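You operate a simulated robot arm through the tools that you are given. There is no shell and no other tool.

Carry out the task below with a simulated robot arm. There is one attempt and no reset: what you move stays moved.

TASK
Heat the sealer to 170 C, set the dwell to 4 seconds and seal both trays in the drawer.
Fine: press Start once the display shows the heat; afterwards turn the heat off and pull the tool drawer out; the other trays stay as they are.

It is judged by the outcome, as a careful person would: the job done as asked, and still so three seconds after it is handed in. It fails if anything else is knocked over, pushed out of place, dropped, spilled or broken. Lids that push on must go on centred and level and be pressed home; caps that screw on are set level and turned clockwise until they are tight.

THE ROBOT
A 7-joint arm with a three-finger gripper, fixed in place. Base frame: the origin is at the foot of the arm, x ahead of it, y to its left, z up. Lengths are in mm, angles in rad, forces in N, time in s.
Its first joint turns from -2.897 to 2.897 rad. Payload 2.69 kg.
The TCP is the grasp point between the finger pads, 30 mm short of the fingertips. In the tool frame z runs along the fingers and y along their closing line. The gripper opens to 128 mm. The gripper's body begins 117 mm behind the TCP.
Orientation is told as [roll, pitch, yaw] about the base's x, y, z axes, in that order, counted from this pose: with the fingers straight down and closing along the base's y, the tool's x points along the base's -x, its y along +y and its z along -z.

THE INTERFACE
- The arm moves only by the tool apply_moves. Its argument "motion" is a list that holds one entry, the list of rows, each a list of 7 numbers: the shift along the base's x, y, z in units of 50 mm (1.0 is 50 mm), then the turn, a rotation vector about the base's x, y, z in units of 5 degrees (1.0 is 5 degrees), then the gripper command, from -1 (fully open) to 1 (shut), values between in proportion. In form: [[[x, y, z, wx, wy, wz, jaw], ...]]. A call has 1 to 20 rows; each row shifts and turns the commanded pose from where the row before left it. A call with a number of a shift or a turn outside -1 to 1 is refused whole. Rows are played at 5 a second. More than 50 mm and 0.15 rad between two rows, or a gripper value outside its range, and nothing of the call is played. Where a pose cannot be reached the arm comes as near as it can. A force on the tool above 90 N (or 10 N above the force at the start of the call, whichever is more), or a blocked arm, ends the call early, and 0.2 s more pass. The fingers move at their own pace and stop on an object; they squeeze with about 40 N. The grip force told is the motor's: it shows also when the fingers shut on nothing. Time passes only in rows, and 0.2 s behind the last, so rows that do not move let the fingers close. It gives the time, the measured TCP pose, the force on the tool (base axes), the opening and the grip force at its end, in the units of the frame above (readings bear some noise), with the torque about the TCP (base axes, N m) and any sound that the robot's microphone picked up.
- Cameras (640 x 400 px; columns grow to the right, rows downward): "scene" is fixed at [37.6, -656.6, 1689.1]; the picture's right is [0.80, -0.60, 0.00], its down [-0.31, -0.42, -0.85] and it looks along [0.51, 0.68, -0.52] (base axes); focal length 351 px, centre (320, 200). "wrist" rides on the gripper at [58, 54, -131] in the tool frame; the picture's right is [-0.68, 0.74, 0.00], its down [-0.62, -0.57, -0.55] and it looks along [-0.40, -0.37, 0.84] (tool axes); focal length 234 px, centre (320, 200). There is no depth. A picture from a camera that has moved, and an enlarged one, comes with that camera's place and axes in the base frame and with its lens. The place of the scene camera against the robot may be out by one fixed shift of up to 25 mm in any direction.
- camera(camera): a new picture of that camera. It takes no simulated time.
- slide_trunk(by): slides the trunk up (or, below 0, down) by that many mm; the arm rides with it, the base frame stays. It gives what a move gives, with no picture.
- zoom(camera, box): a new picture of the part [left, top, right, bottom] of that camera's present view, enlarged. It takes no simulated time.
- job_done(): hands the job in; it is judged then, once.

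Places have to be worked out from the pictures, the camera data and where the tool is seen. Open the gripper and draw the arm clear of the work before you hand the job in, unless the task says otherwise.

The tools are called after "Request:" as name(argument=value, ...) on one line, values as JSON. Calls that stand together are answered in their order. apply_moves: Moves the arm, as the interface text tells. Its arguments: {"type":"object","properties":{"motion":{"type":"array"}},"required":["motion"]} The other tools are called the same way: slide_trunk (by) slides the trunk up or down; camera (camera) takes a picture; zoom (camera, box) takes an enlarged picture of a part of a camera's view; job_done () hands the job in.

At the start:

```text
t: 0.0
eef_pos: [483.0, 502.9, 1224.8]
ee_rot: [0.0, 0.002, -0.001]
ft_force: [-0.3, 0.0, 0.0]
torque: [0.07, -0.02, -0.01]
finger_gap: 127.9
grasp_force: 0.0
trunk travel left (down, up): [-150.0, 200.0]
```

scene: 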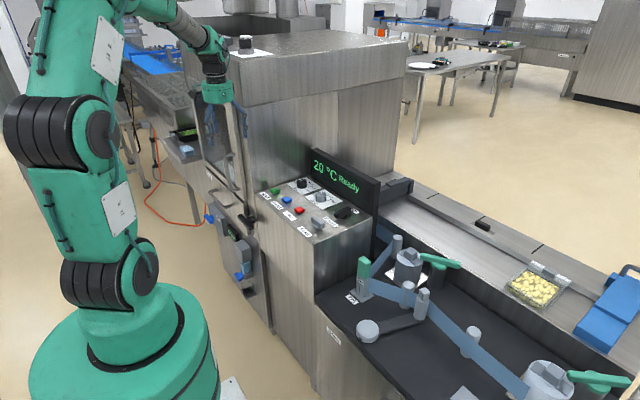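
wrist: 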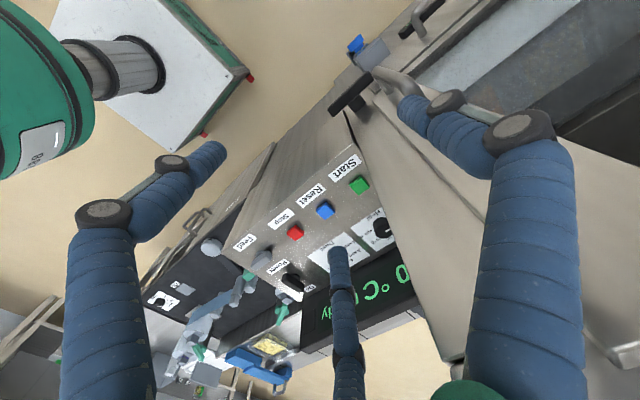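

I start by looking closer at the control panel, drawer and surroundings through the scene camera and the wrist camera.

Request:
zoom(camera="scene", box=[240, 140, 400, 240])

Request:
zoom(camera="scene", box=[180, 20, 340, 120])

Request:
zoom(camera="scene", box=[180, 120, 340, 320])

Request:
zoom(camera="scene", box=[320, 220, 640, 400])

Request:
zoom(camera="wrist", box=[200, 140, 440, 340])

Request:
zoom(camera="wrist", box=[300, 0, 480, 120])

```text
4.00 times, centred on (320, 190) of scene
camera zoom: at [37.6, -656.6, 1689.1], right [0.8, -0.6, 0.0], down [-0.31, -0.42, -0.85], along [0.51, 0.68, -0.52], focal length 1404 px, centre (320, 240)
```

zoom: 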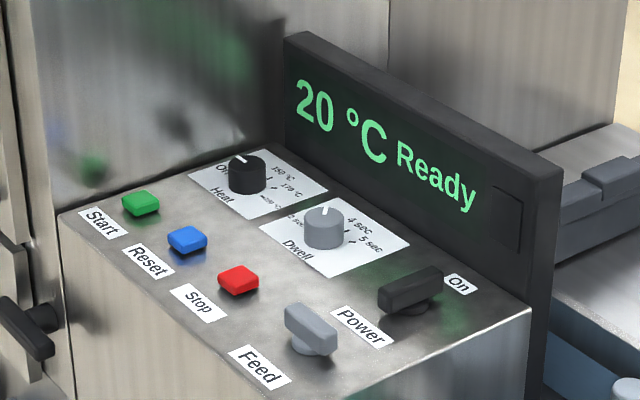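

```text
4.00 times, centred on (260, 70) of scene
camera zoom: at [37.6, -656.6, 1689.1], right [0.8, -0.6, 0.0], down [-0.31, -0.42, -0.85], along [0.51, 0.68, -0.52], focal length 1404 px, centre (560, 720)
```

zoom: 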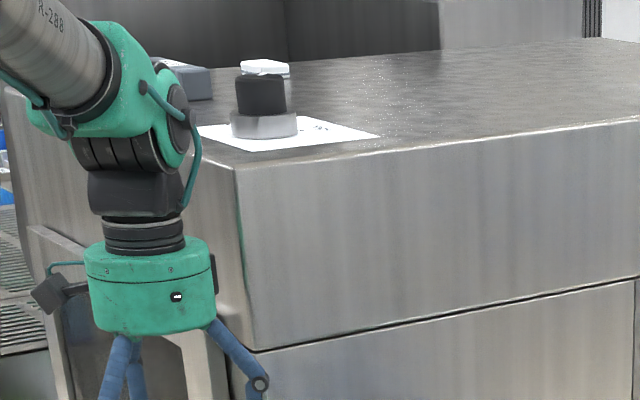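

```text
2.00 times, centred on (260, 220) of scene
camera zoom: at [37.6, -656.6, 1689.1], right [0.8, -0.6, 0.0], down [-0.31, -0.42, -0.85], along [0.51, 0.68, -0.52], focal length 702 px, centre (440, 160)
```

zoom: 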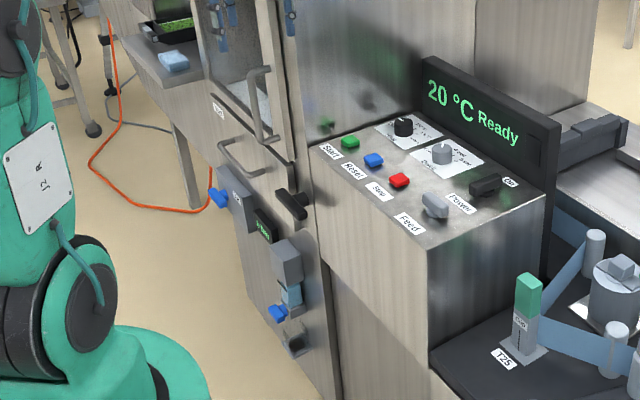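

```text
2.00 times, centred on (480, 310) of scene
camera zoom: at [37.6, -656.6, 1689.1], right [0.8, -0.6, 0.0], down [-0.31, -0.42, -0.85], along [0.51, 0.68, -0.52], focal length 702 px, centre (0, -20)
```

zoom: 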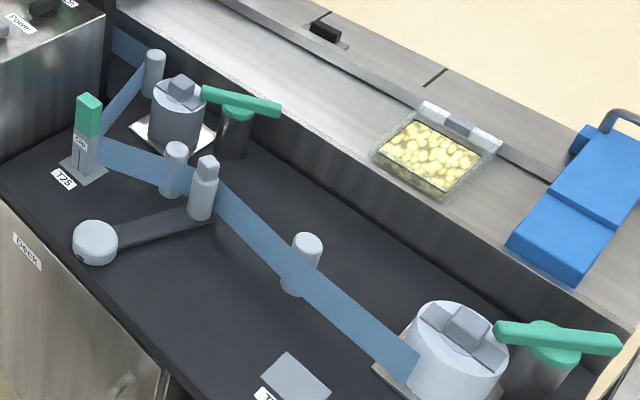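

```text
2.00 times, centred on (320, 240) of wrist
camera zoom: at [425.3, 556.3, 1355.7], right [0.68, 0.74, 0.0], down [0.62, -0.57, 0.55], along [0.4, -0.37, -0.84], focal length 468 px, centre (320, 120)
```

zoom: 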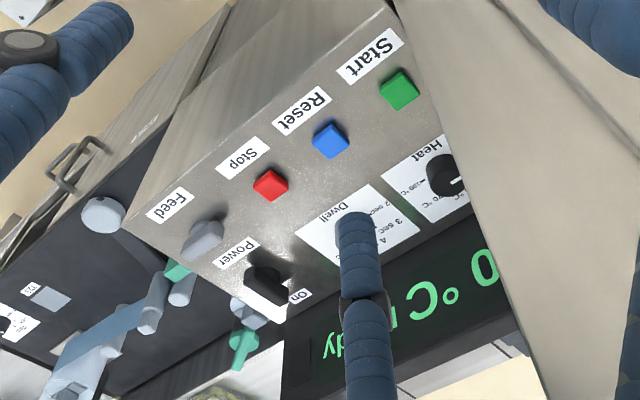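

```text
3.33 times, centred on (390, 60) of wrist
camera zoom: at [425.3, 556.3, 1355.7], right [0.68, 0.74, 0.0], down [0.62, -0.57, 0.55], along [0.4, -0.37, -0.84], focal length 781 px, centre (87, 667)
```

zoom: 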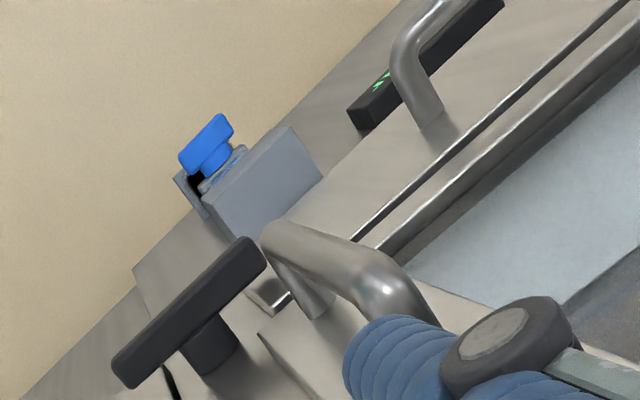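

The wrist picture shows the panel (Start ~(643,460,957) by triangulation) and a guard door at the right. I enlarge more of the views to understand the machine before moving.

Request:
zoom(camera="wrist", box=[480, 0, 640, 100])

Request:
zoom(camera="wrist", box=[340, 160, 440, 260])

Request:
zoom(camera="wrist", box=[120, 220, 320, 400])

Request:
zoom(camera="scene", box=[190, 90, 290, 220])

Request:
zoom(camera="scene", box=[120, 40, 220, 180])

Request:
zoom(camera="scene", box=[260, 160, 340, 240])

Request:
zoom(camera="scene", box=[200, 190, 290, 320])

Request:
zoom(camera="scene", box=[220, 25, 280, 65])

```text
4.00 times, centred on (560, 50) of wrist
camera zoom: at [425.3, 556.3, 1355.7], right [0.68, 0.74, 0.0], down [0.62, -0.57, 0.55], along [0.4, -0.37, -0.84], focal length 937 px, centre (-640, 800)
```

zoom: 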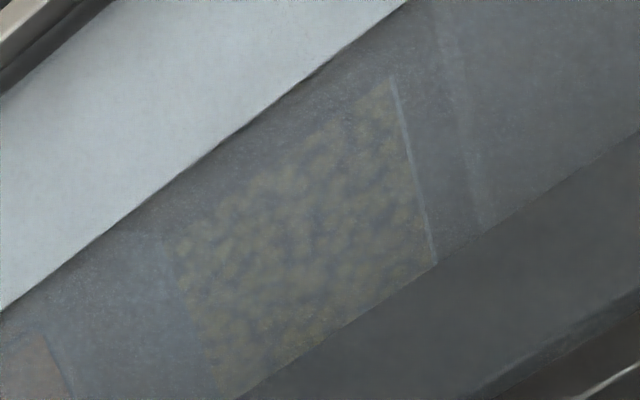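

```text
4.00 times, centred on (390, 210) of wrist
camera zoom: at [425.3, 556.3, 1355.7], right [0.68, 0.74, 0.0], down [0.62, -0.57, 0.55], along [0.4, -0.37, -0.84], focal length 937 px, centre (40, 160)
```

zoom: 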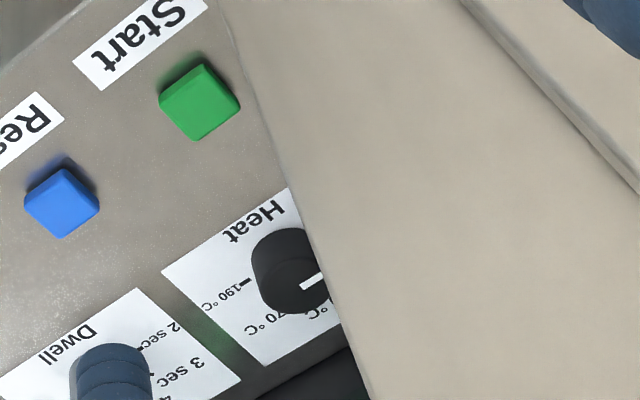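

```text
2.22 times, centred on (220, 310) of wrist
camera zoom: at [425.3, 556.3, 1355.7], right [0.68, 0.74, 0.0], down [0.62, -0.57, 0.55], along [0.4, -0.37, -0.84], focal length 520 px, centre (542, -44)
```

zoom: 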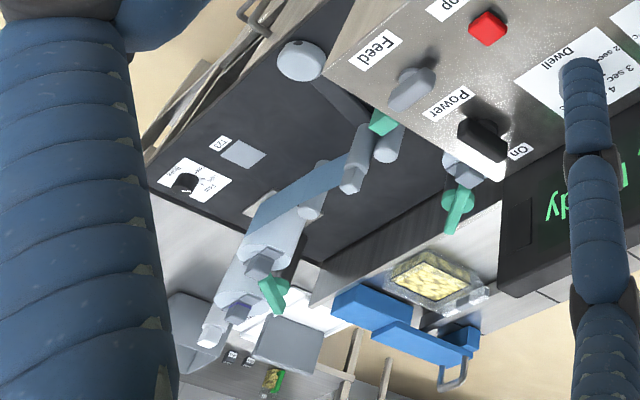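

```text
3.08 times, centred on (240, 155) of scene
camera zoom: at [37.6, -656.6, 1689.1], right [0.8, -0.6, 0.0], down [-0.31, -0.42, -0.85], along [0.51, 0.68, -0.52], focal length 1080 px, centre (566, 338)
```

zoom: 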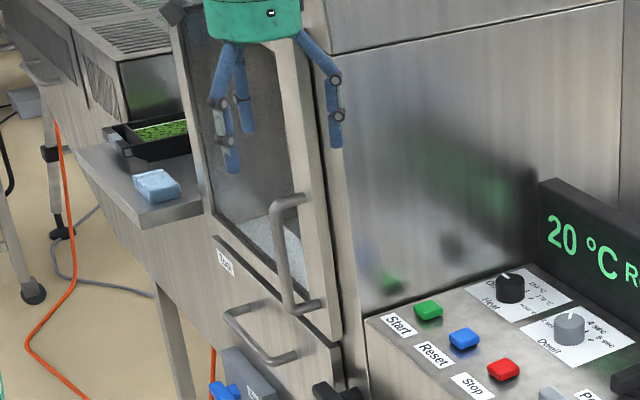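

```text
2.86 times, centred on (170, 110) of scene
camera zoom: at [37.6, -656.6, 1689.1], right [0.8, -0.6, 0.0], down [-0.31, -0.42, -0.85], along [0.51, 0.68, -0.52], focal length 1003 px, centre (749, 457)
```

zoom: 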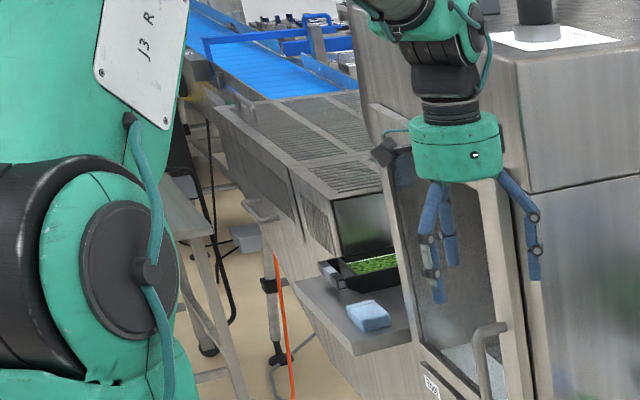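

```text
5.00 times, centred on (300, 200) of scene
camera zoom: at [37.6, -656.6, 1689.1], right [0.8, -0.6, 0.0], down [-0.31, -0.42, -0.85], along [0.51, 0.68, -0.52], focal length 1755 px, centre (420, 200)
```

zoom: 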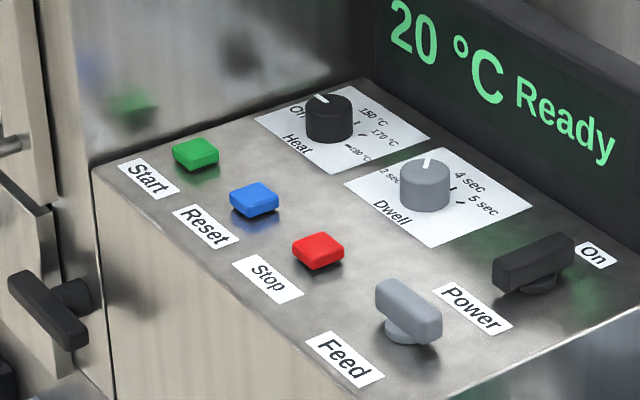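

```text
3.08 times, centred on (245, 255) of scene
camera zoom: at [37.6, -656.6, 1689.1], right [0.8, -0.6, 0.0], down [-0.31, -0.42, -0.85], along [0.51, 0.68, -0.52], focal length 1080 px, centre (551, 31)
```

zoom: 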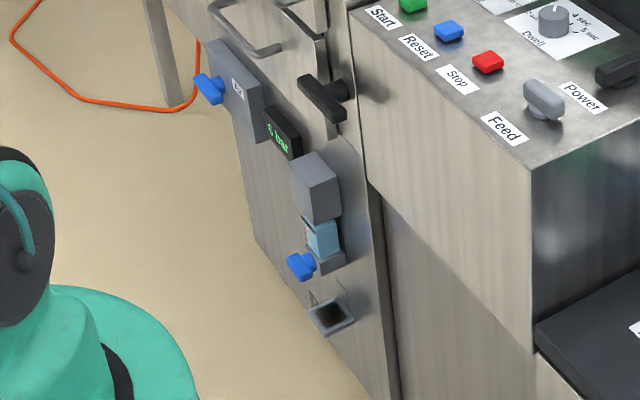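

```text
10.00 times, centred on (250, 45) of scene
camera zoom: at [37.6, -656.6, 1689.1], right [0.8, -0.6, 0.0], down [-0.31, -0.42, -0.85], along [0.51, 0.68, -0.52], focal length 3510 px, centre (1020, 1750)
```

zoom: 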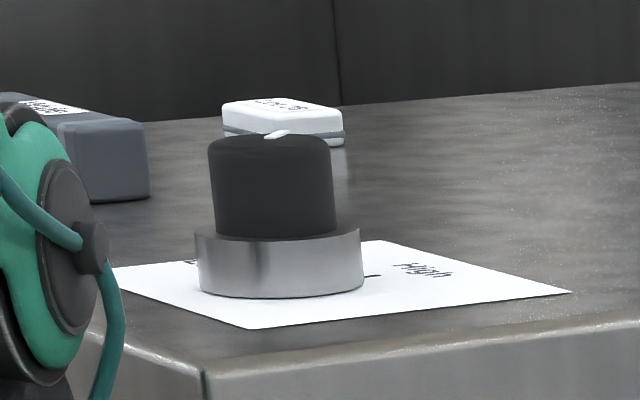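

The front shows a glazed guard door, a drawer front with a bow handle, an air unit ("6 bar") and a black lever. I enlarge the labels and pressure parts.

Request:
zoom(camera="scene", box=[200, 150, 260, 200])

Request:
zoom(camera="scene", box=[200, 190, 260, 230])

Request:
zoom(camera="scene", box=[220, 225, 270, 300])

Request:
zoom(camera="wrist", box=[440, 0, 640, 140])

Request:
zoom(camera="scene", box=[330, 260, 430, 350])

Request:
zoom(camera="scene", box=[440, 340, 540, 400])

Request:
zoom(camera="wrist", box=[150, 280, 230, 330])

Request:
zoom(camera="scene", box=[170, 110, 220, 160])

```text
8.00 times, centred on (230, 175) of scene
camera zoom: at [37.6, -656.6, 1689.1], right [0.8, -0.6, 0.0], down [-0.31, -0.42, -0.85], along [0.51, 0.68, -0.52], focal length 2808 px, centre (1040, 400)
```

zoom: 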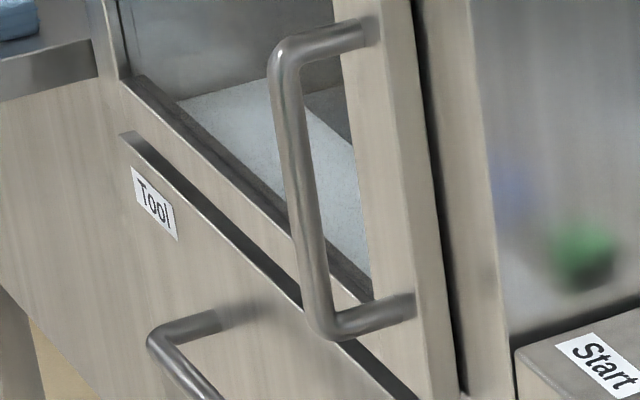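

```text
10.00 times, centred on (230, 210) of scene
camera zoom: at [37.6, -656.6, 1689.1], right [0.8, -0.6, 0.0], down [-0.31, -0.42, -0.85], along [0.51, 0.68, -0.52], focal length 3510 px, centre (1220, 100)
```

zoom: 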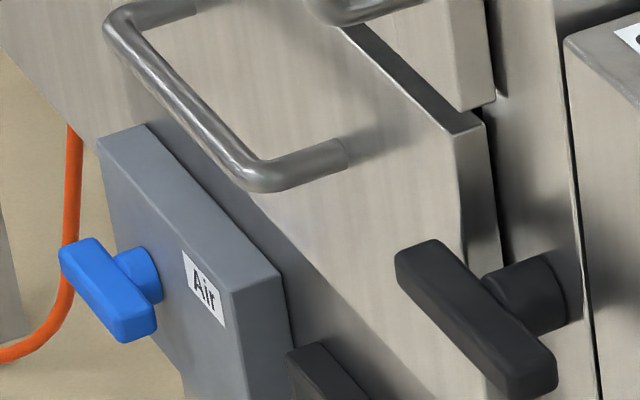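

```text
5.33 times, centred on (245, 262) of scene
camera zoom: at [37.6, -656.6, 1689.1], right [0.8, -0.6, 0.0], down [-0.31, -0.42, -0.85], along [0.51, 0.68, -0.52], focal length 1872 px, centre (720, -133)
```

zoom: 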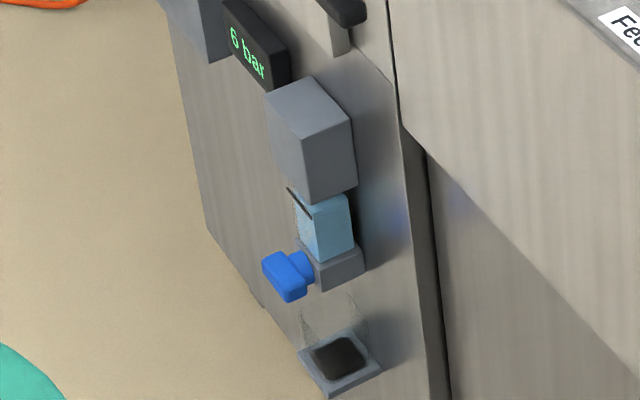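

```text
2.86 times, centred on (540, 70) of wrist
camera zoom: at [425.3, 556.3, 1355.7], right [0.68, 0.74, 0.0], down [0.62, -0.57, 0.55], along [0.4, -0.37, -0.84], focal length 669 px, centre (-309, 571)
```

zoom: 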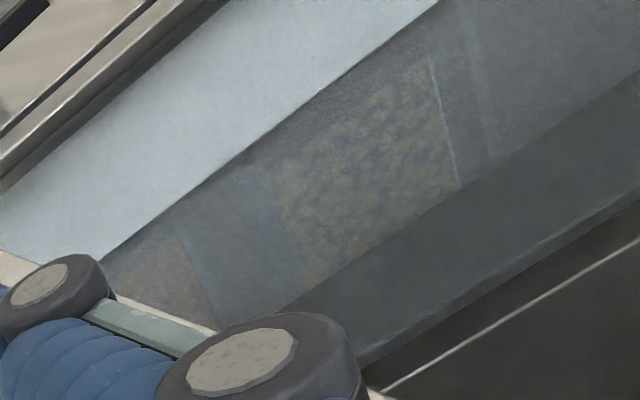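

```text
4.44 times, centred on (380, 305) of scene
camera zoom: at [37.6, -656.6, 1689.1], right [0.8, -0.6, 0.0], down [-0.31, -0.42, -0.85], along [0.51, 0.68, -0.52], focal length 1560 px, centre (53, -267)
```

zoom: 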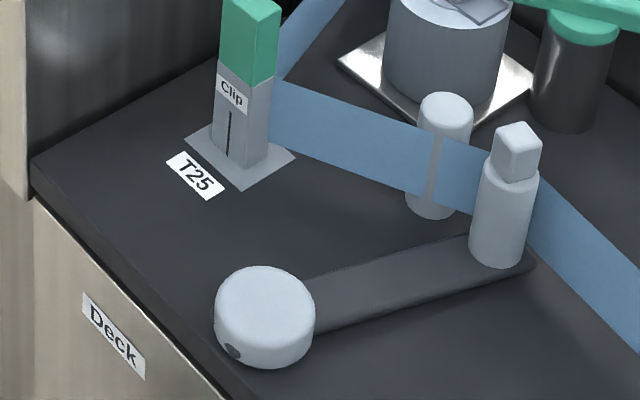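

```text
6.40 times, centred on (490, 370) of scene
camera zoom: at [37.6, -656.6, 1689.1], right [0.8, -0.6, 0.0], down [-0.31, -0.42, -0.85], along [0.51, 0.68, -0.52], focal length 2247 px, centre (-768, -888)
```

zoom: 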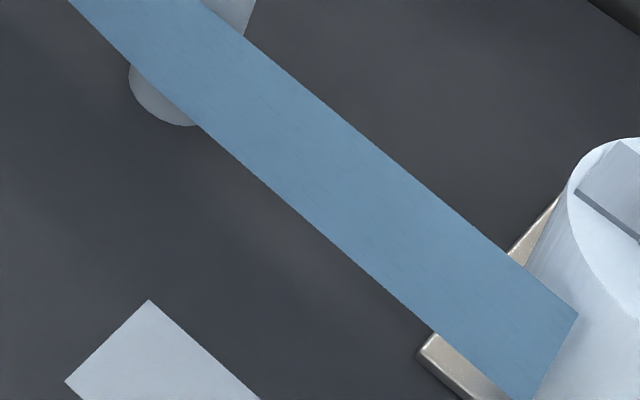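

```text
8.00 times, centred on (190, 305) of wrist
camera zoom: at [425.3, 556.3, 1355.7], right [0.68, 0.74, 0.0], down [0.62, -0.57, 0.55], along [0.4, -0.37, -0.84], focal length 1873 px, centre (1360, -640)
```

zoom: 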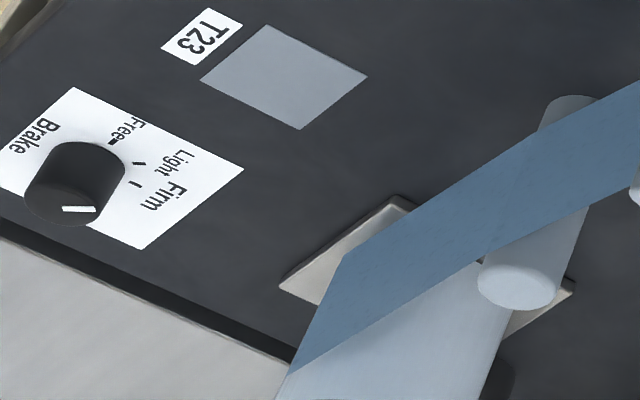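

```text
8.00 times, centred on (195, 135) of scene
camera zoom: at [37.6, -656.6, 1689.1], right [0.8, -0.6, 0.0], down [-0.31, -0.42, -0.85], along [0.51, 0.68, -0.52], focal length 2808 px, centre (1320, 720)
```

zoom: 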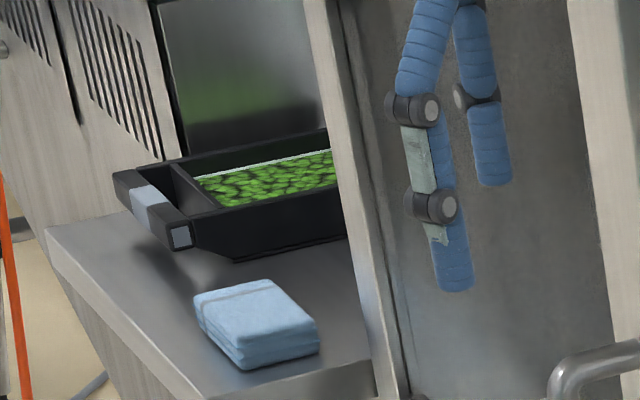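

The display reads "20 °C Ready", power is On, air shows 6 bar. I turn the gripper by +90° about z and move it in front of the panel (away from the housing wall), so the wrist camera looks at the panel from the -y side.

Request:
apply_moves(motion=[[[0, -0.8, 0, 0, 0, 1, -1], [0, -0.8, 0, 0, 0, 1, -1], [0, -0.8, 0, 0, 0, 1, -1], [0, -0.8, 0, 0, 0, 1, -1], [0.1, -0.1, 0, 0, 0, 1, -1], [0.1, -0.1, 0, 0, 0, 1, -1], [0.1, -0.1, 0, 0, 0, 1, -1], [0.15, 0, 0, 0, 0, 1, -1], [0.15, 0, 0, 0, 0, 1, -1], [0.15, 0, 0, 0, 0, 1, -1], [0.15, 0, 0, 0, 0, 1, -1], [0.15, 0, 0, 0, 0, 1, -1], [0.15, 0, 0, 0, 0, 1, -1], [0.15, 0, 0, 0, 0, 1, -1], [0.15, 0, 0, 0, 0, 1, -1], [0.15, 0, 0, 0, 0, 1, -1], [0.15, 0, 0, 0, 0, 1, -1], [0.15, 0, 0, 0, 0, 1, -1], [0, 0, 0, 0, 0, 0, -1]]])

```text
t: 4.0
eef_pos: [581.6, 328.0, 1225.5]
ee_rot: [0.001, 0.0, 1.571]
ft_force: [0.6, 0.6, 0.2]
torque: [-0.01, 0.05, -0.02]
finger_gap: 128.0
grasp_force: 0.1
trunk travel left (down, up): [-150.0, 200.0]
```

The move went through with yaw 1.571. I take a wrist picture now.

Request:
camera(camera="wrist")

Request:
camera(camera="scene")

```text
taken
camera wrist: at [528.4, 268.7, 1355.6], right [-0.74, 0.68, 0.0], down [0.57, 0.62, 0.55], along [0.37, 0.4, -0.84], focal length 234 px, centre (320, 200)
```

wrist: 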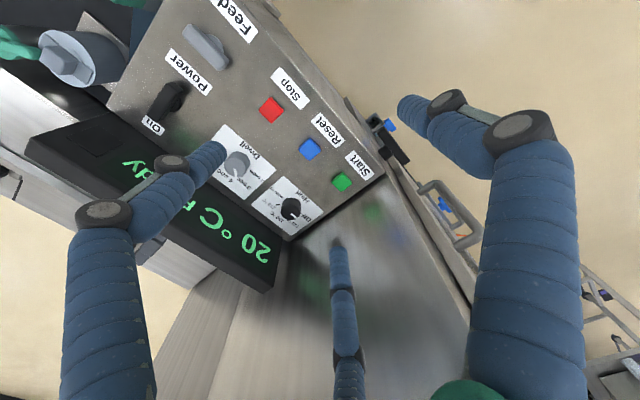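

```text
taken
```

scene: 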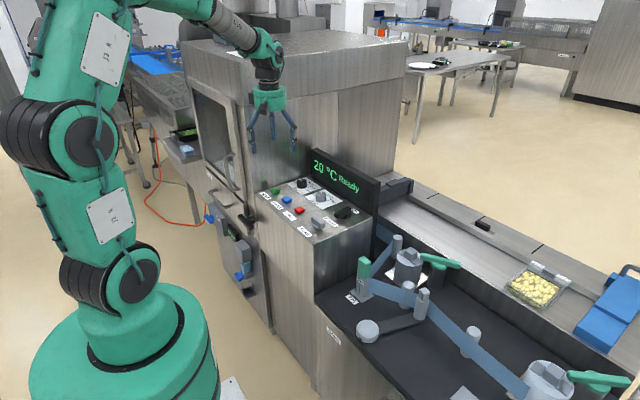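

I enlarge the panel dials in the wrist view, and look at the gripper's shape from the scene camera.

Request:
zoom(camera="wrist", box=[200, 120, 340, 240])

Request:
zoom(camera="wrist", box=[280, 220, 420, 400])

Request:
zoom(camera="scene", box=[230, 70, 330, 170])

Request:
zoom(camera="wrist", box=[360, 100, 640, 320])

```text
3.33 times, centred on (270, 180) of wrist
camera zoom: at [528.4, 268.7, 1355.6], right [-0.74, 0.68, 0.0], down [0.57, 0.62, 0.55], along [0.37, 0.4, -0.84], focal length 781 px, centre (487, 267)
```

zoom: 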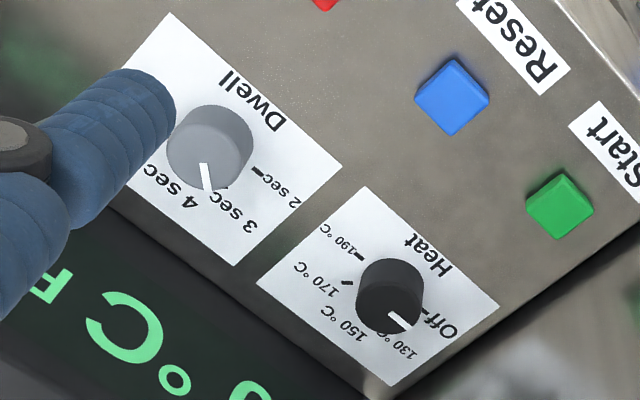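

```text
2.22 times, centred on (350, 310) of wrist
camera zoom: at [528.4, 268.7, 1355.6], right [-0.74, 0.68, 0.0], down [0.57, 0.62, 0.55], along [0.37, 0.4, -0.84], focal length 520 px, centre (253, -44)
```

zoom: 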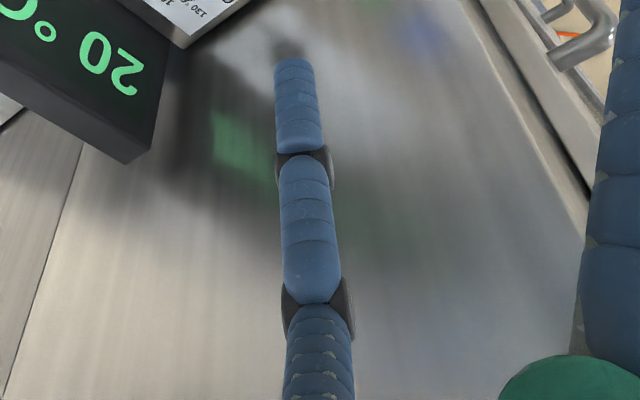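

```text
4.00 times, centred on (280, 120) of scene
camera zoom: at [37.6, -656.6, 1689.1], right [0.8, -0.6, 0.0], down [-0.31, -0.42, -0.85], along [0.51, 0.68, -0.52], focal length 1404 px, centre (480, 520)
```

zoom: 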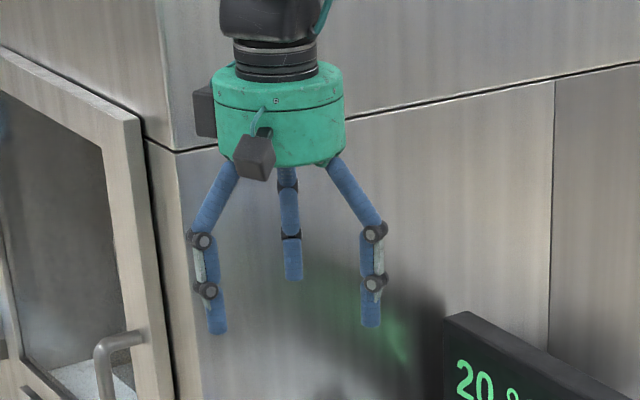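

```text
1.82 times, centred on (500, 210) of wrist
camera zoom: at [528.4, 268.7, 1355.6], right [-0.74, 0.68, 0.0], down [0.57, 0.62, 0.55], along [0.37, 0.4, -0.84], focal length 426 px, centre (-7, 182)
```

zoom: 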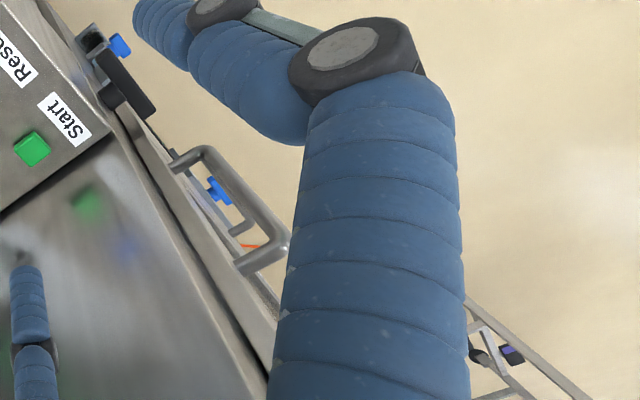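

The heat dial reads Off/130/150/170/190 and the dwell dial 2/3/4/5 sec, pointer apparently near 3 sec. I enlarge each dial strongly to measure pointer and tick directions.

Request:
zoom(camera="wrist", box=[262, 180, 318, 236])

Request:
zoom(camera="wrist", box=[205, 130, 275, 200])

Request:
zoom(camera="scene", box=[285, 170, 345, 210])

```text
7.14 times, centred on (290, 208) of wrist
camera zoom: at [528.4, 268.7, 1355.6], right [-0.74, 0.68, 0.0], down [0.57, 0.62, 0.55], along [0.37, 0.4, -0.84], focal length 1673 px, centre (534, 143)
```

zoom: 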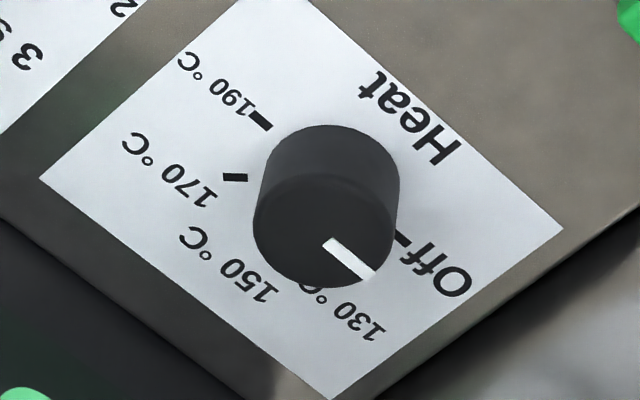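

```text
5.71 times, centred on (240, 165) of wrist
camera zoom: at [528.4, 268.7, 1355.6], right [-0.74, 0.68, 0.0], down [0.57, 0.62, 0.55], along [0.37, 0.4, -0.84], focal length 1338 px, centre (777, 400)
```

zoom: 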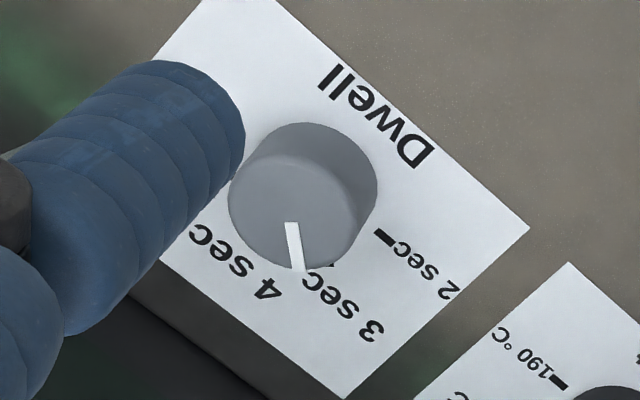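

```text
10.00 times, centred on (315, 190) of scene
camera zoom: at [37.6, -656.6, 1689.1], right [0.8, -0.6, 0.0], down [-0.31, -0.42, -0.85], along [0.51, 0.68, -0.52], focal length 3510 px, centre (370, 300)
```

zoom: 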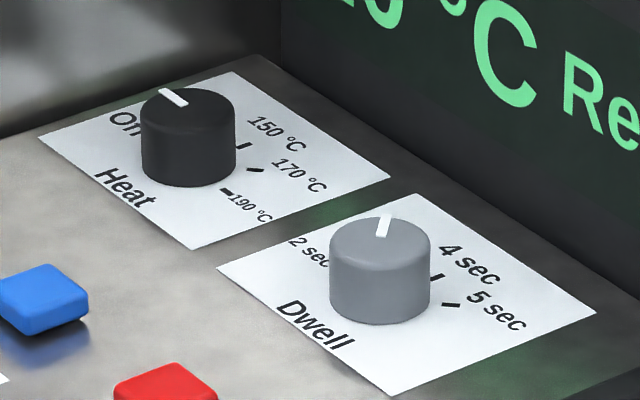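

From both wrist views I work out: heat knob top centre ≈ (766, 438, 961), dwell knob ≈ (767, 298, 961), panel surface z ≈ 937, housing wall y ≈ 509, display front x ≈ 848. Heat pointer is at Off (+y); ticks lie 45° apart clockwise, so 170 °C is 135° clockwise; dwell is at 3 s, and 4 s is 45° clockwise. I move above the heat knob with the jaws partly closed and yaw 112.5°.

Request:
apply_moves(motion=[[[0.615, 0.366, -0.3, 0, 0, 0.75, -0.1], [0.615, 0.366, -0.3, 0, 0, 0.75, -0.1], [0.615, 0.366, -0.3, 0, 0, 0.75, -0.1], [0.615, 0.366, -0.3, 0, 0, 0.75, -0.1], [0.615, 0.366, -0.3, 0, 0, 0.75, -0.1], [0.615, 0.366, -0.3, 0, 0, 0.75, -0.1], [0, 0, 0, 0, 0, 0, -0.1], [0, 0, 0, 0, 0, 0, -0.1]]])

Request:
camera(camera="wrist")

Request:
camera(camera="scene")

```text
t: 5.8
eef_pos: [767.3, 437.2, 1135.7]
ee_rot: [-0.001, 0.0, 1.964]
ft_force: [0.3, -0.7, 0.3]
torque: [0.01, -0.01, 0.02]
finger_gap: 70.5
grasp_force: 0.0
trunk travel left (down, up): [-150.0, 200.0]
```

```text
taken
camera wrist: at [740.4, 362.7, 1266.4], right [-0.94, 0.34, 0.0], down [0.29, 0.79, 0.55], along [0.19, 0.52, -0.84], focal length 234 px, centre (320, 200)
```

wrist: 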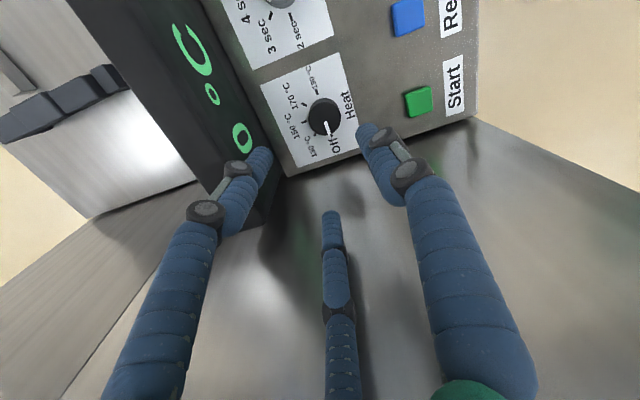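

```text
taken
```

scene: 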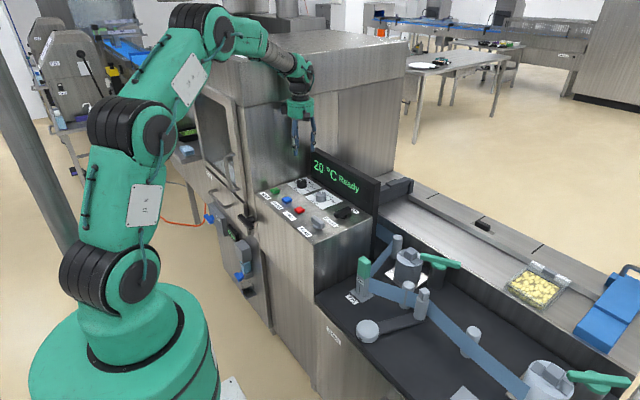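

The gripper hangs above the heat knob with no contact. I zoom in to check the alignment of the knob with the tool axis.

Request:
zoom(camera="wrist", box=[250, 60, 410, 200])

Request:
zoom(camera="scene", box=[250, 40, 390, 220])

```text
2.86 times, centred on (330, 130) of wrist
camera zoom: at [740.4, 362.7, 1266.4], right [-0.94, 0.34, 0.0], down [0.29, 0.79, 0.55], along [0.19, 0.52, -0.84], focal length 669 px, centre (291, 400)
```

zoom: 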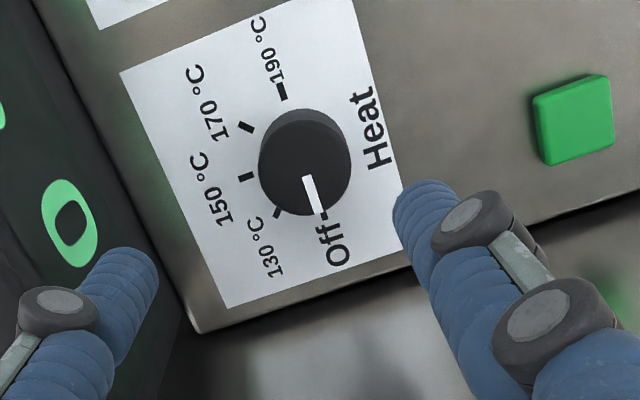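

```text
2.22 times, centred on (320, 130) of scene
camera zoom: at [37.6, -656.6, 1689.1], right [0.8, -0.6, 0.0], down [-0.31, -0.42, -0.85], along [0.51, 0.68, -0.52], focal length 780 px, centre (320, 356)
```

zoom: 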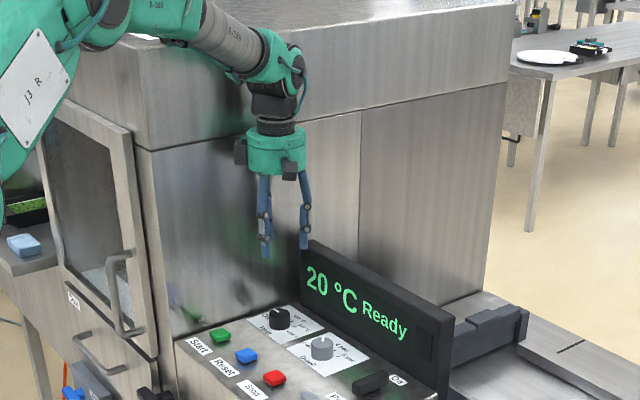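

The knob appears nearer x≈761 than 766 in this closer view (z top ≈ 967). I correct x, lower to z≈1060 and look again.

Request:
apply_moves(motion=[[[-0.06, -0.01, -0.75, 0, 0, 0, -0.1], [-0.06, -0.01, -0.75, 0, 0, 0, -0.1], [0, 0, 0, 0, 0, 0, -0.1]]])

Request:
zoom(camera="wrist", box=[240, 20, 440, 160])

Request:
camera(camera="wrist")

```text
t: 6.6
eef_pos: [759.6, 437.6, 1058.7]
ee_rot: [-0.001, -0.001, 1.963]
ft_force: [-0.3, 0.5, 0.3]
torque: [-0.03, 0.03, 0.01]
finger_gap: 70.4
grasp_force: 0.0
trunk travel left (down, up): [-150.0, 200.0]
```

```text
2.86 times, centred on (340, 90) of wrist
camera zoom: at [733.3, 362.2, 1188.9], right [-0.94, 0.34, 0.0], down [0.29, 0.79, 0.55], along [0.19, 0.52, -0.84], focal length 669 px, centre (263, 514)
```

zoom: 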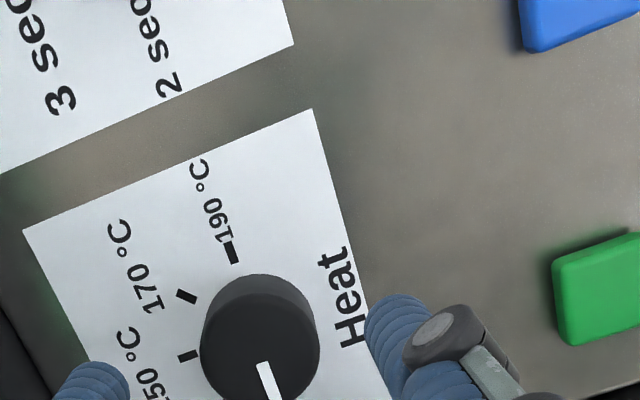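

```text
taken
camera wrist: at [733.3, 362.2, 1188.9], right [-0.94, 0.34, 0.0], down [0.29, 0.79, 0.55], along [0.19, 0.52, -0.84], focal length 234 px, centre (320, 200)
```

wrist: 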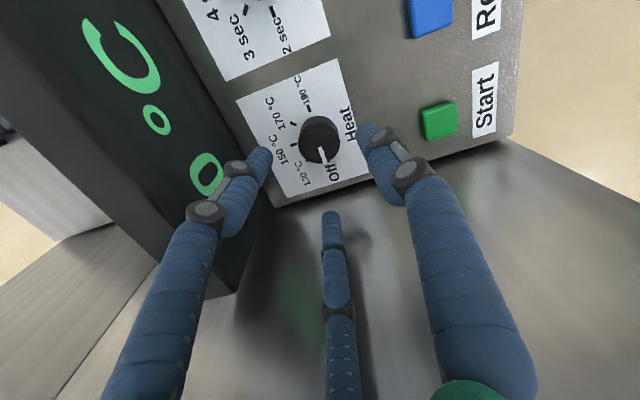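

I zoom on the knob once more to fix its centre relative to the tool axis.

Request:
zoom(camera="wrist", box=[240, 80, 400, 220])

Request:
zoom(camera="scene", box=[270, 120, 350, 210])

```text
2.86 times, centred on (320, 150) of wrist
camera zoom: at [733.3, 362.2, 1188.9], right [-0.94, 0.34, 0.0], down [0.29, 0.79, 0.55], along [0.19, 0.52, -0.84], focal length 669 px, centre (320, 343)
```

zoom: 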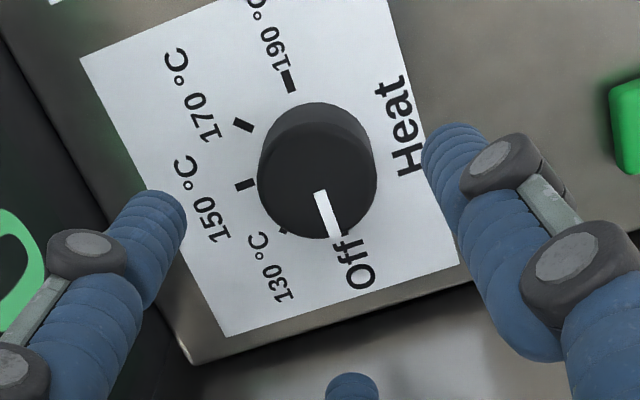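

```text
4.44 times, centred on (310, 165) of scene
camera zoom: at [37.6, -656.6, 1689.1], right [0.8, -0.6, 0.0], down [-0.31, -0.42, -0.85], along [0.51, 0.68, -0.52], focal length 1560 px, centre (364, 356)
```

zoom: 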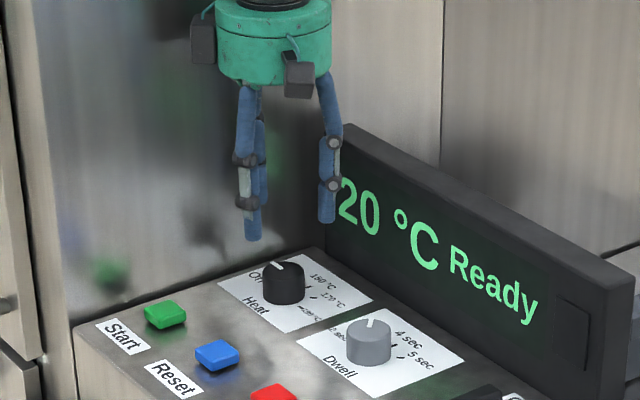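

Knob centre ≈ (761.5, 436). I shift by +2.5/-1 mm and descend so the fingertips straddle the knob just above the panel, still open 70 mm.

Request:
apply_moves(motion=[[[0.05, -0.02, -0.5, 0, 0, 0, -0.1], [0, 0, -0.5, 0, 0, 0, -0.1], [0, 0, -0.3, 0, 0, 0, -0.1], [0, 0, -0.3, 0, 0, 0, -0.1], [0, 0, 0, 0, 0, 0, -0.1]]])

Request:
camera(camera="wrist")

Request:
zoom(camera="scene", box=[270, 120, 350, 210])

```text
t: 7.8
eef_pos: [762.7, 435.4, 977.2]
ee_rot: [0.001, 0.0, 1.964]
ft_force: [-0.1, 1.0, -0.3]
torque: [-0.02, 0.02, 0.02]
finger_gap: 70.3
grasp_force: 0.0
trunk travel left (down, up): [-150.0, 200.0]
```

```text
taken
camera wrist: at [735.3, 360.3, 1109.6], right [-0.94, 0.34, 0.0], down [0.29, 0.79, 0.55], along [0.19, 0.52, -0.84], focal length 234 px, centre (320, 200)
```

wrist: 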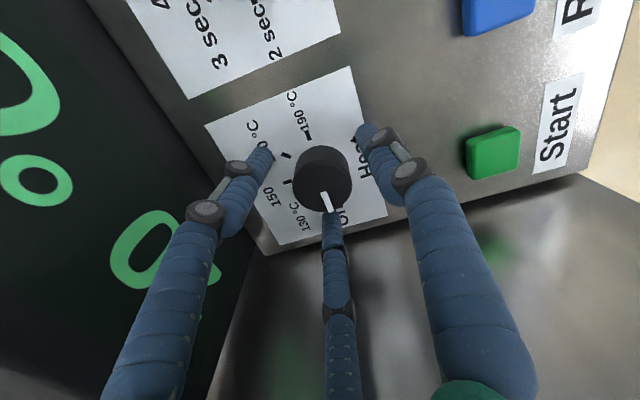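

```text
4.44 times, centred on (310, 165) of scene
camera zoom: at [37.6, -656.6, 1689.1], right [0.8, -0.6, 0.0], down [-0.31, -0.42, -0.85], along [0.51, 0.68, -0.52], focal length 1560 px, centre (364, 356)
```

zoom: 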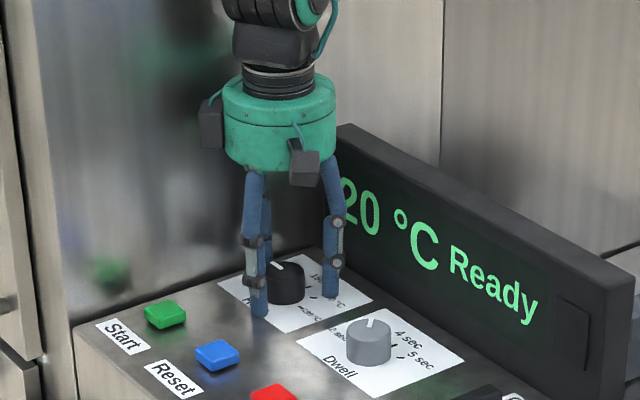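

The fingers straddle the knob without contact (force ~0). I close the jaws on it.

Request:
apply_moves(motion=[[[0, 0, 0, 0, 0, 0, 0.2], [0, 0, 0, 0, 0, 0, 0.3], [0, 0, 0, 0, 0, 0, 0.5], [0, 0, 0, 0, 0, 0, 1], [0, 0, 0, 0, 0, 0, 1]]])

Request:
camera(camera="wrist")

```text
t: 9.0
eef_pos: [759.8, 434.6, 980.7]
ee_rot: [0.002, 0.001, 1.963]
ft_force: [-18.9, -7.8, 15.6]
torque: [-0.39, 1.08, -0.07]
finger_gap: 39.4
grasp_force: 45.1
trunk travel left (down, up): [-150.0, 200.0]
```

```text
taken
camera wrist: at [733.6, 359.6, 1110.9], right [-0.94, 0.34, 0.0], down [0.29, 0.79, 0.55], along [0.19, 0.52, -0.84], focal length 234 px, centre (320, 200)
```

wrist: 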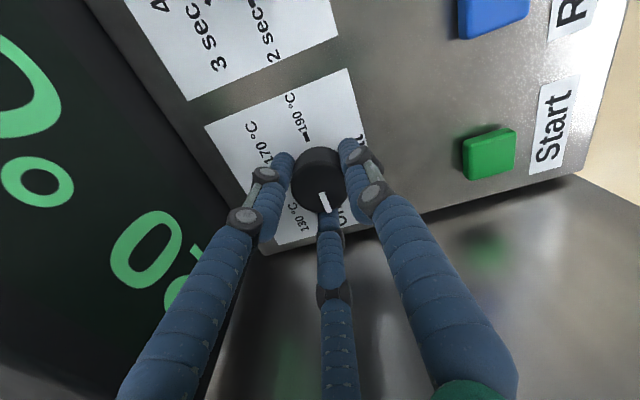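

The knob is held (gap 39.4 mm), with a side load showing the knob axis ~2 mm towards -x of the commanded pose. I correct by that and turn clockwise 67.5° as the first of two strokes.

Request:
apply_moves(motion=[[[-0.04, -0.02, 0, 0, 0, 0, 1], [0, 0, 0, 0, 0, -1, 1], [0, 0, 0, 0, 0, -1, 1], [0, 0, 0, 0, 0, -1, 1], [0, 0, 0, 0, 0, -1, 1], [0, 0, 0, 0, 0, -1, 1]]])

Request:
camera(camera="wrist")

Request:
zoom(camera="scene", box=[270, 120, 400, 210])

```text
t: 10.4
eef_pos: [760.8, 434.9, 978.9]
ee_rot: [-0.002, 0.0, 1.525]
ft_force: [-4.9, -1.1, 3.8]
torque: [0.11, -0.15, -0.03]
finger_gap: 39.1
grasp_force: 45.0
trunk travel left (down, up): [-150.0, 200.0]
```

```text
taken
camera wrist: at [704.5, 378.1, 1110.9], right [-0.71, 0.71, 0.0], down [0.59, 0.59, 0.55], along [0.39, 0.39, -0.84], focal length 234 px, centre (320, 200)
```

wrist: 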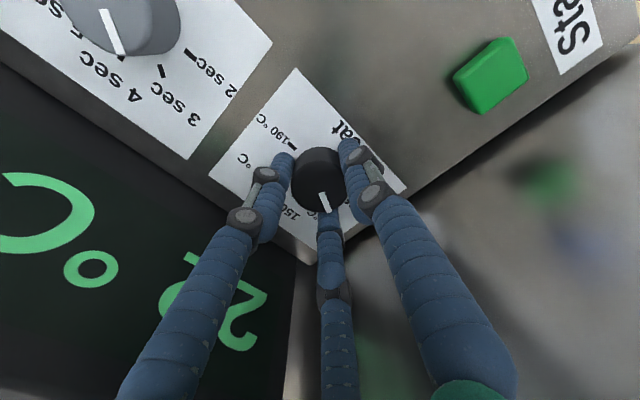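

```text
4.44 times, centred on (335, 165) of scene
camera zoom: at [37.6, -656.6, 1689.1], right [0.8, -0.6, 0.0], down [-0.31, -0.42, -0.85], along [0.51, 0.68, -0.52], focal length 1560 px, centre (253, 356)
```

zoom: 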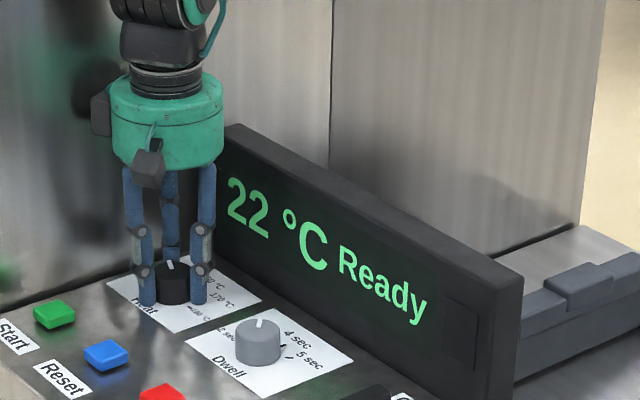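

The knob turns with the gripper and the display already shows 22 °C. I continue the stroke by another 42.5°.

Request:
apply_moves(motion=[[[0, 0, 0, 0, 0, -1, 1], [0, 0, 0, 0, 0, -1, 1], [0, 0, 0, 0, 0, -1, 1], [0, 0, 0, 0, 0, -1, 1], [0, 0, 0, 0, 0, -1, 1], [0, 0, 0, 0, 0, -1, 1], [0, 0, 0, 0, 0, -1, 1], [0, 0, 0, 0, 0, -1, 1], [0, 0, 0, 0, 0, -0.5, 1], [0, 0, 0, 0, 0, 0, 1]]])

Request:
camera(camera="wrist")

Request:
zoom(camera="scene", box=[270, 120, 400, 210])

```text
t: 12.6
eef_pos: [760.1, 434.8, 979.7]
ee_rot: [0.0, -0.001, 0.783]
ft_force: [2.1, -9.6, 10.2]
torque: [-0.56, 0.03, 0.0]
finger_gap: 39.0
grasp_force: 45.2
trunk travel left (down, up): [-150.0, 200.0]
```

```text
taken
camera wrist: at [681.2, 430.8, 1110.8], right [-0.04, 1.0, 0.0], down [0.83, 0.03, 0.55], along [0.55, 0.02, -0.84], focal length 234 px, centre (320, 200)
```

wrist: 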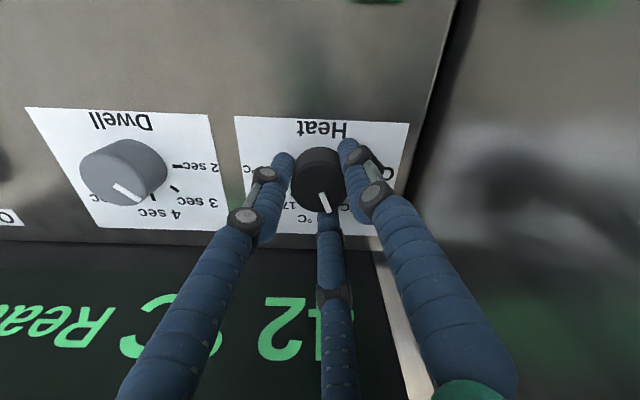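

```text
4.44 times, centred on (335, 165) of scene
camera zoom: at [37.6, -656.6, 1689.1], right [0.8, -0.6, 0.0], down [-0.31, -0.42, -0.85], along [0.51, 0.68, -0.52], focal length 1560 px, centre (253, 356)
```

zoom: 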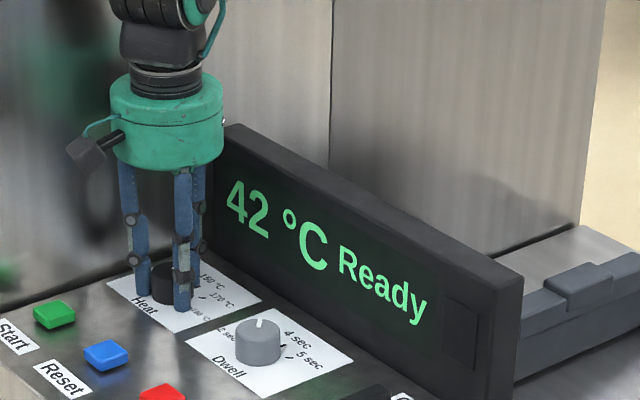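

The first stroke put the pointer at ≈22° (between 130 and 150) and the display climbs. I open to 70 mm in place and turn back to yaw 112.5° for the second grip.

Request:
apply_moves(motion=[[[0, 0, 0, 0, 0, 0, 0.2], [0, 0, 0, 0, 0, 0, -0.1], [0, 0, 0, 0, 0, 0, -0.1], [0, 0, 0, 0, 0, 1, -0.1], [0, 0, 0, 0, 0, 1, -0.1], [0, 0, 0, 0, 0, 1, -0.1], [0, 0, 0, 0, 0, 1, -0.1], [0, 0, 0, 0, 0, 1, -0.1], [0, 0, 0, 0, 0, 1, -0.1], [0, 0, 0, 0, 0, 1, -0.1], [0, 0, 0, 0, 0, 1, -0.1], [0, 0, 0, 0, 0, 1, -0.1], [0, 0, 0, 0, 0, 1, -0.1], [0, 0, 0, 0, 0, 1, -0.1], [0, 0, 0, 0, 0, 1, -0.1], [0, 0, 0, 0, 0, 1, -0.1], [0, 0, 0, 0, 0, 0.5, -0.1], [0, 0, 0, 0, 0, 0, -0.1]]])

Request:
camera(camera="wrist")

Request:
zoom(camera="wrist", box=[250, 110, 390, 230])

Request:
zoom(camera="scene", box=[270, 120, 400, 210])

```text
t: 16.4
eef_pos: [760.4, 434.2, 979.8]
ee_rot: [-0.001, 0.002, 1.964]
ft_force: [0.1, -0.2, 0.6]
torque: [-0.03, -0.02, -0.01]
finger_gap: 70.2
grasp_force: 0.1
trunk travel left (down, up): [-150.0, 200.0]
```

```text
taken
camera wrist: at [733.6, 359.3, 1110.6], right [-0.94, 0.34, 0.0], down [0.29, 0.79, 0.55], along [0.19, 0.52, -0.84], focal length 234 px, centre (320, 200)
```

wrist: 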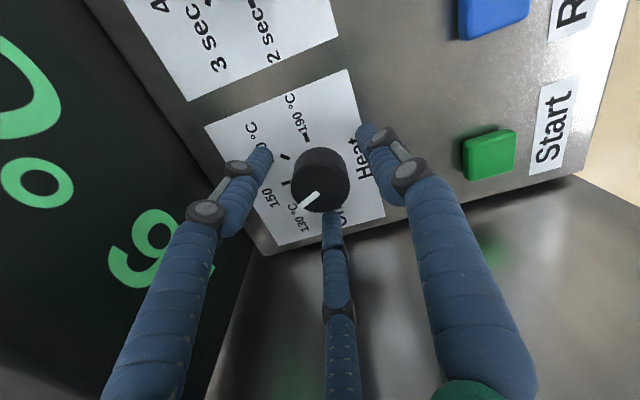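

```text
3.33 times, centred on (320, 170) of wrist
camera zoom: at [733.6, 359.3, 1110.6], right [-0.94, 0.34, 0.0], down [0.29, 0.79, 0.55], along [0.19, 0.52, -0.84], focal length 781 px, centre (320, 300)
```

zoom: 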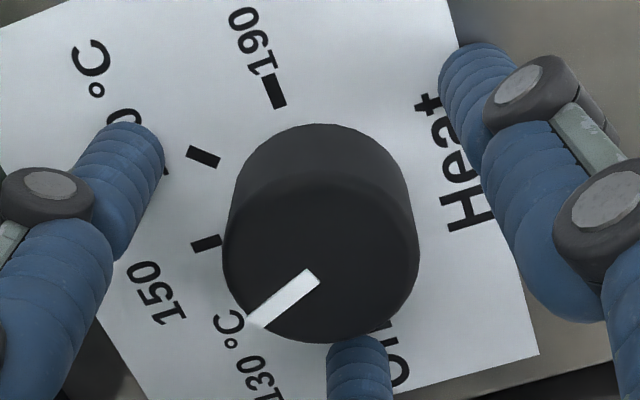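

```text
4.44 times, centred on (335, 165) of scene
camera zoom: at [37.6, -656.6, 1689.1], right [0.8, -0.6, 0.0], down [-0.31, -0.42, -0.85], along [0.51, 0.68, -0.52], focal length 1560 px, centre (253, 356)
```

zoom: 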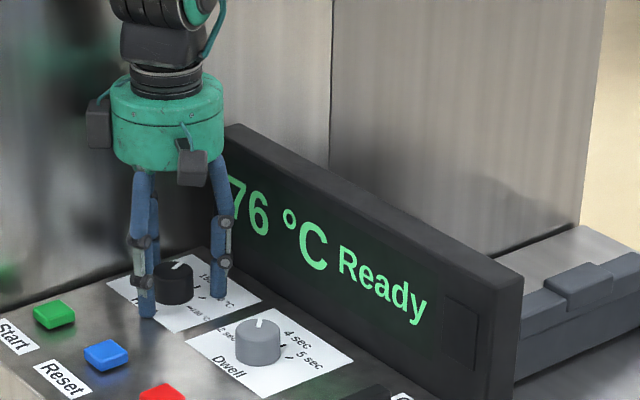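

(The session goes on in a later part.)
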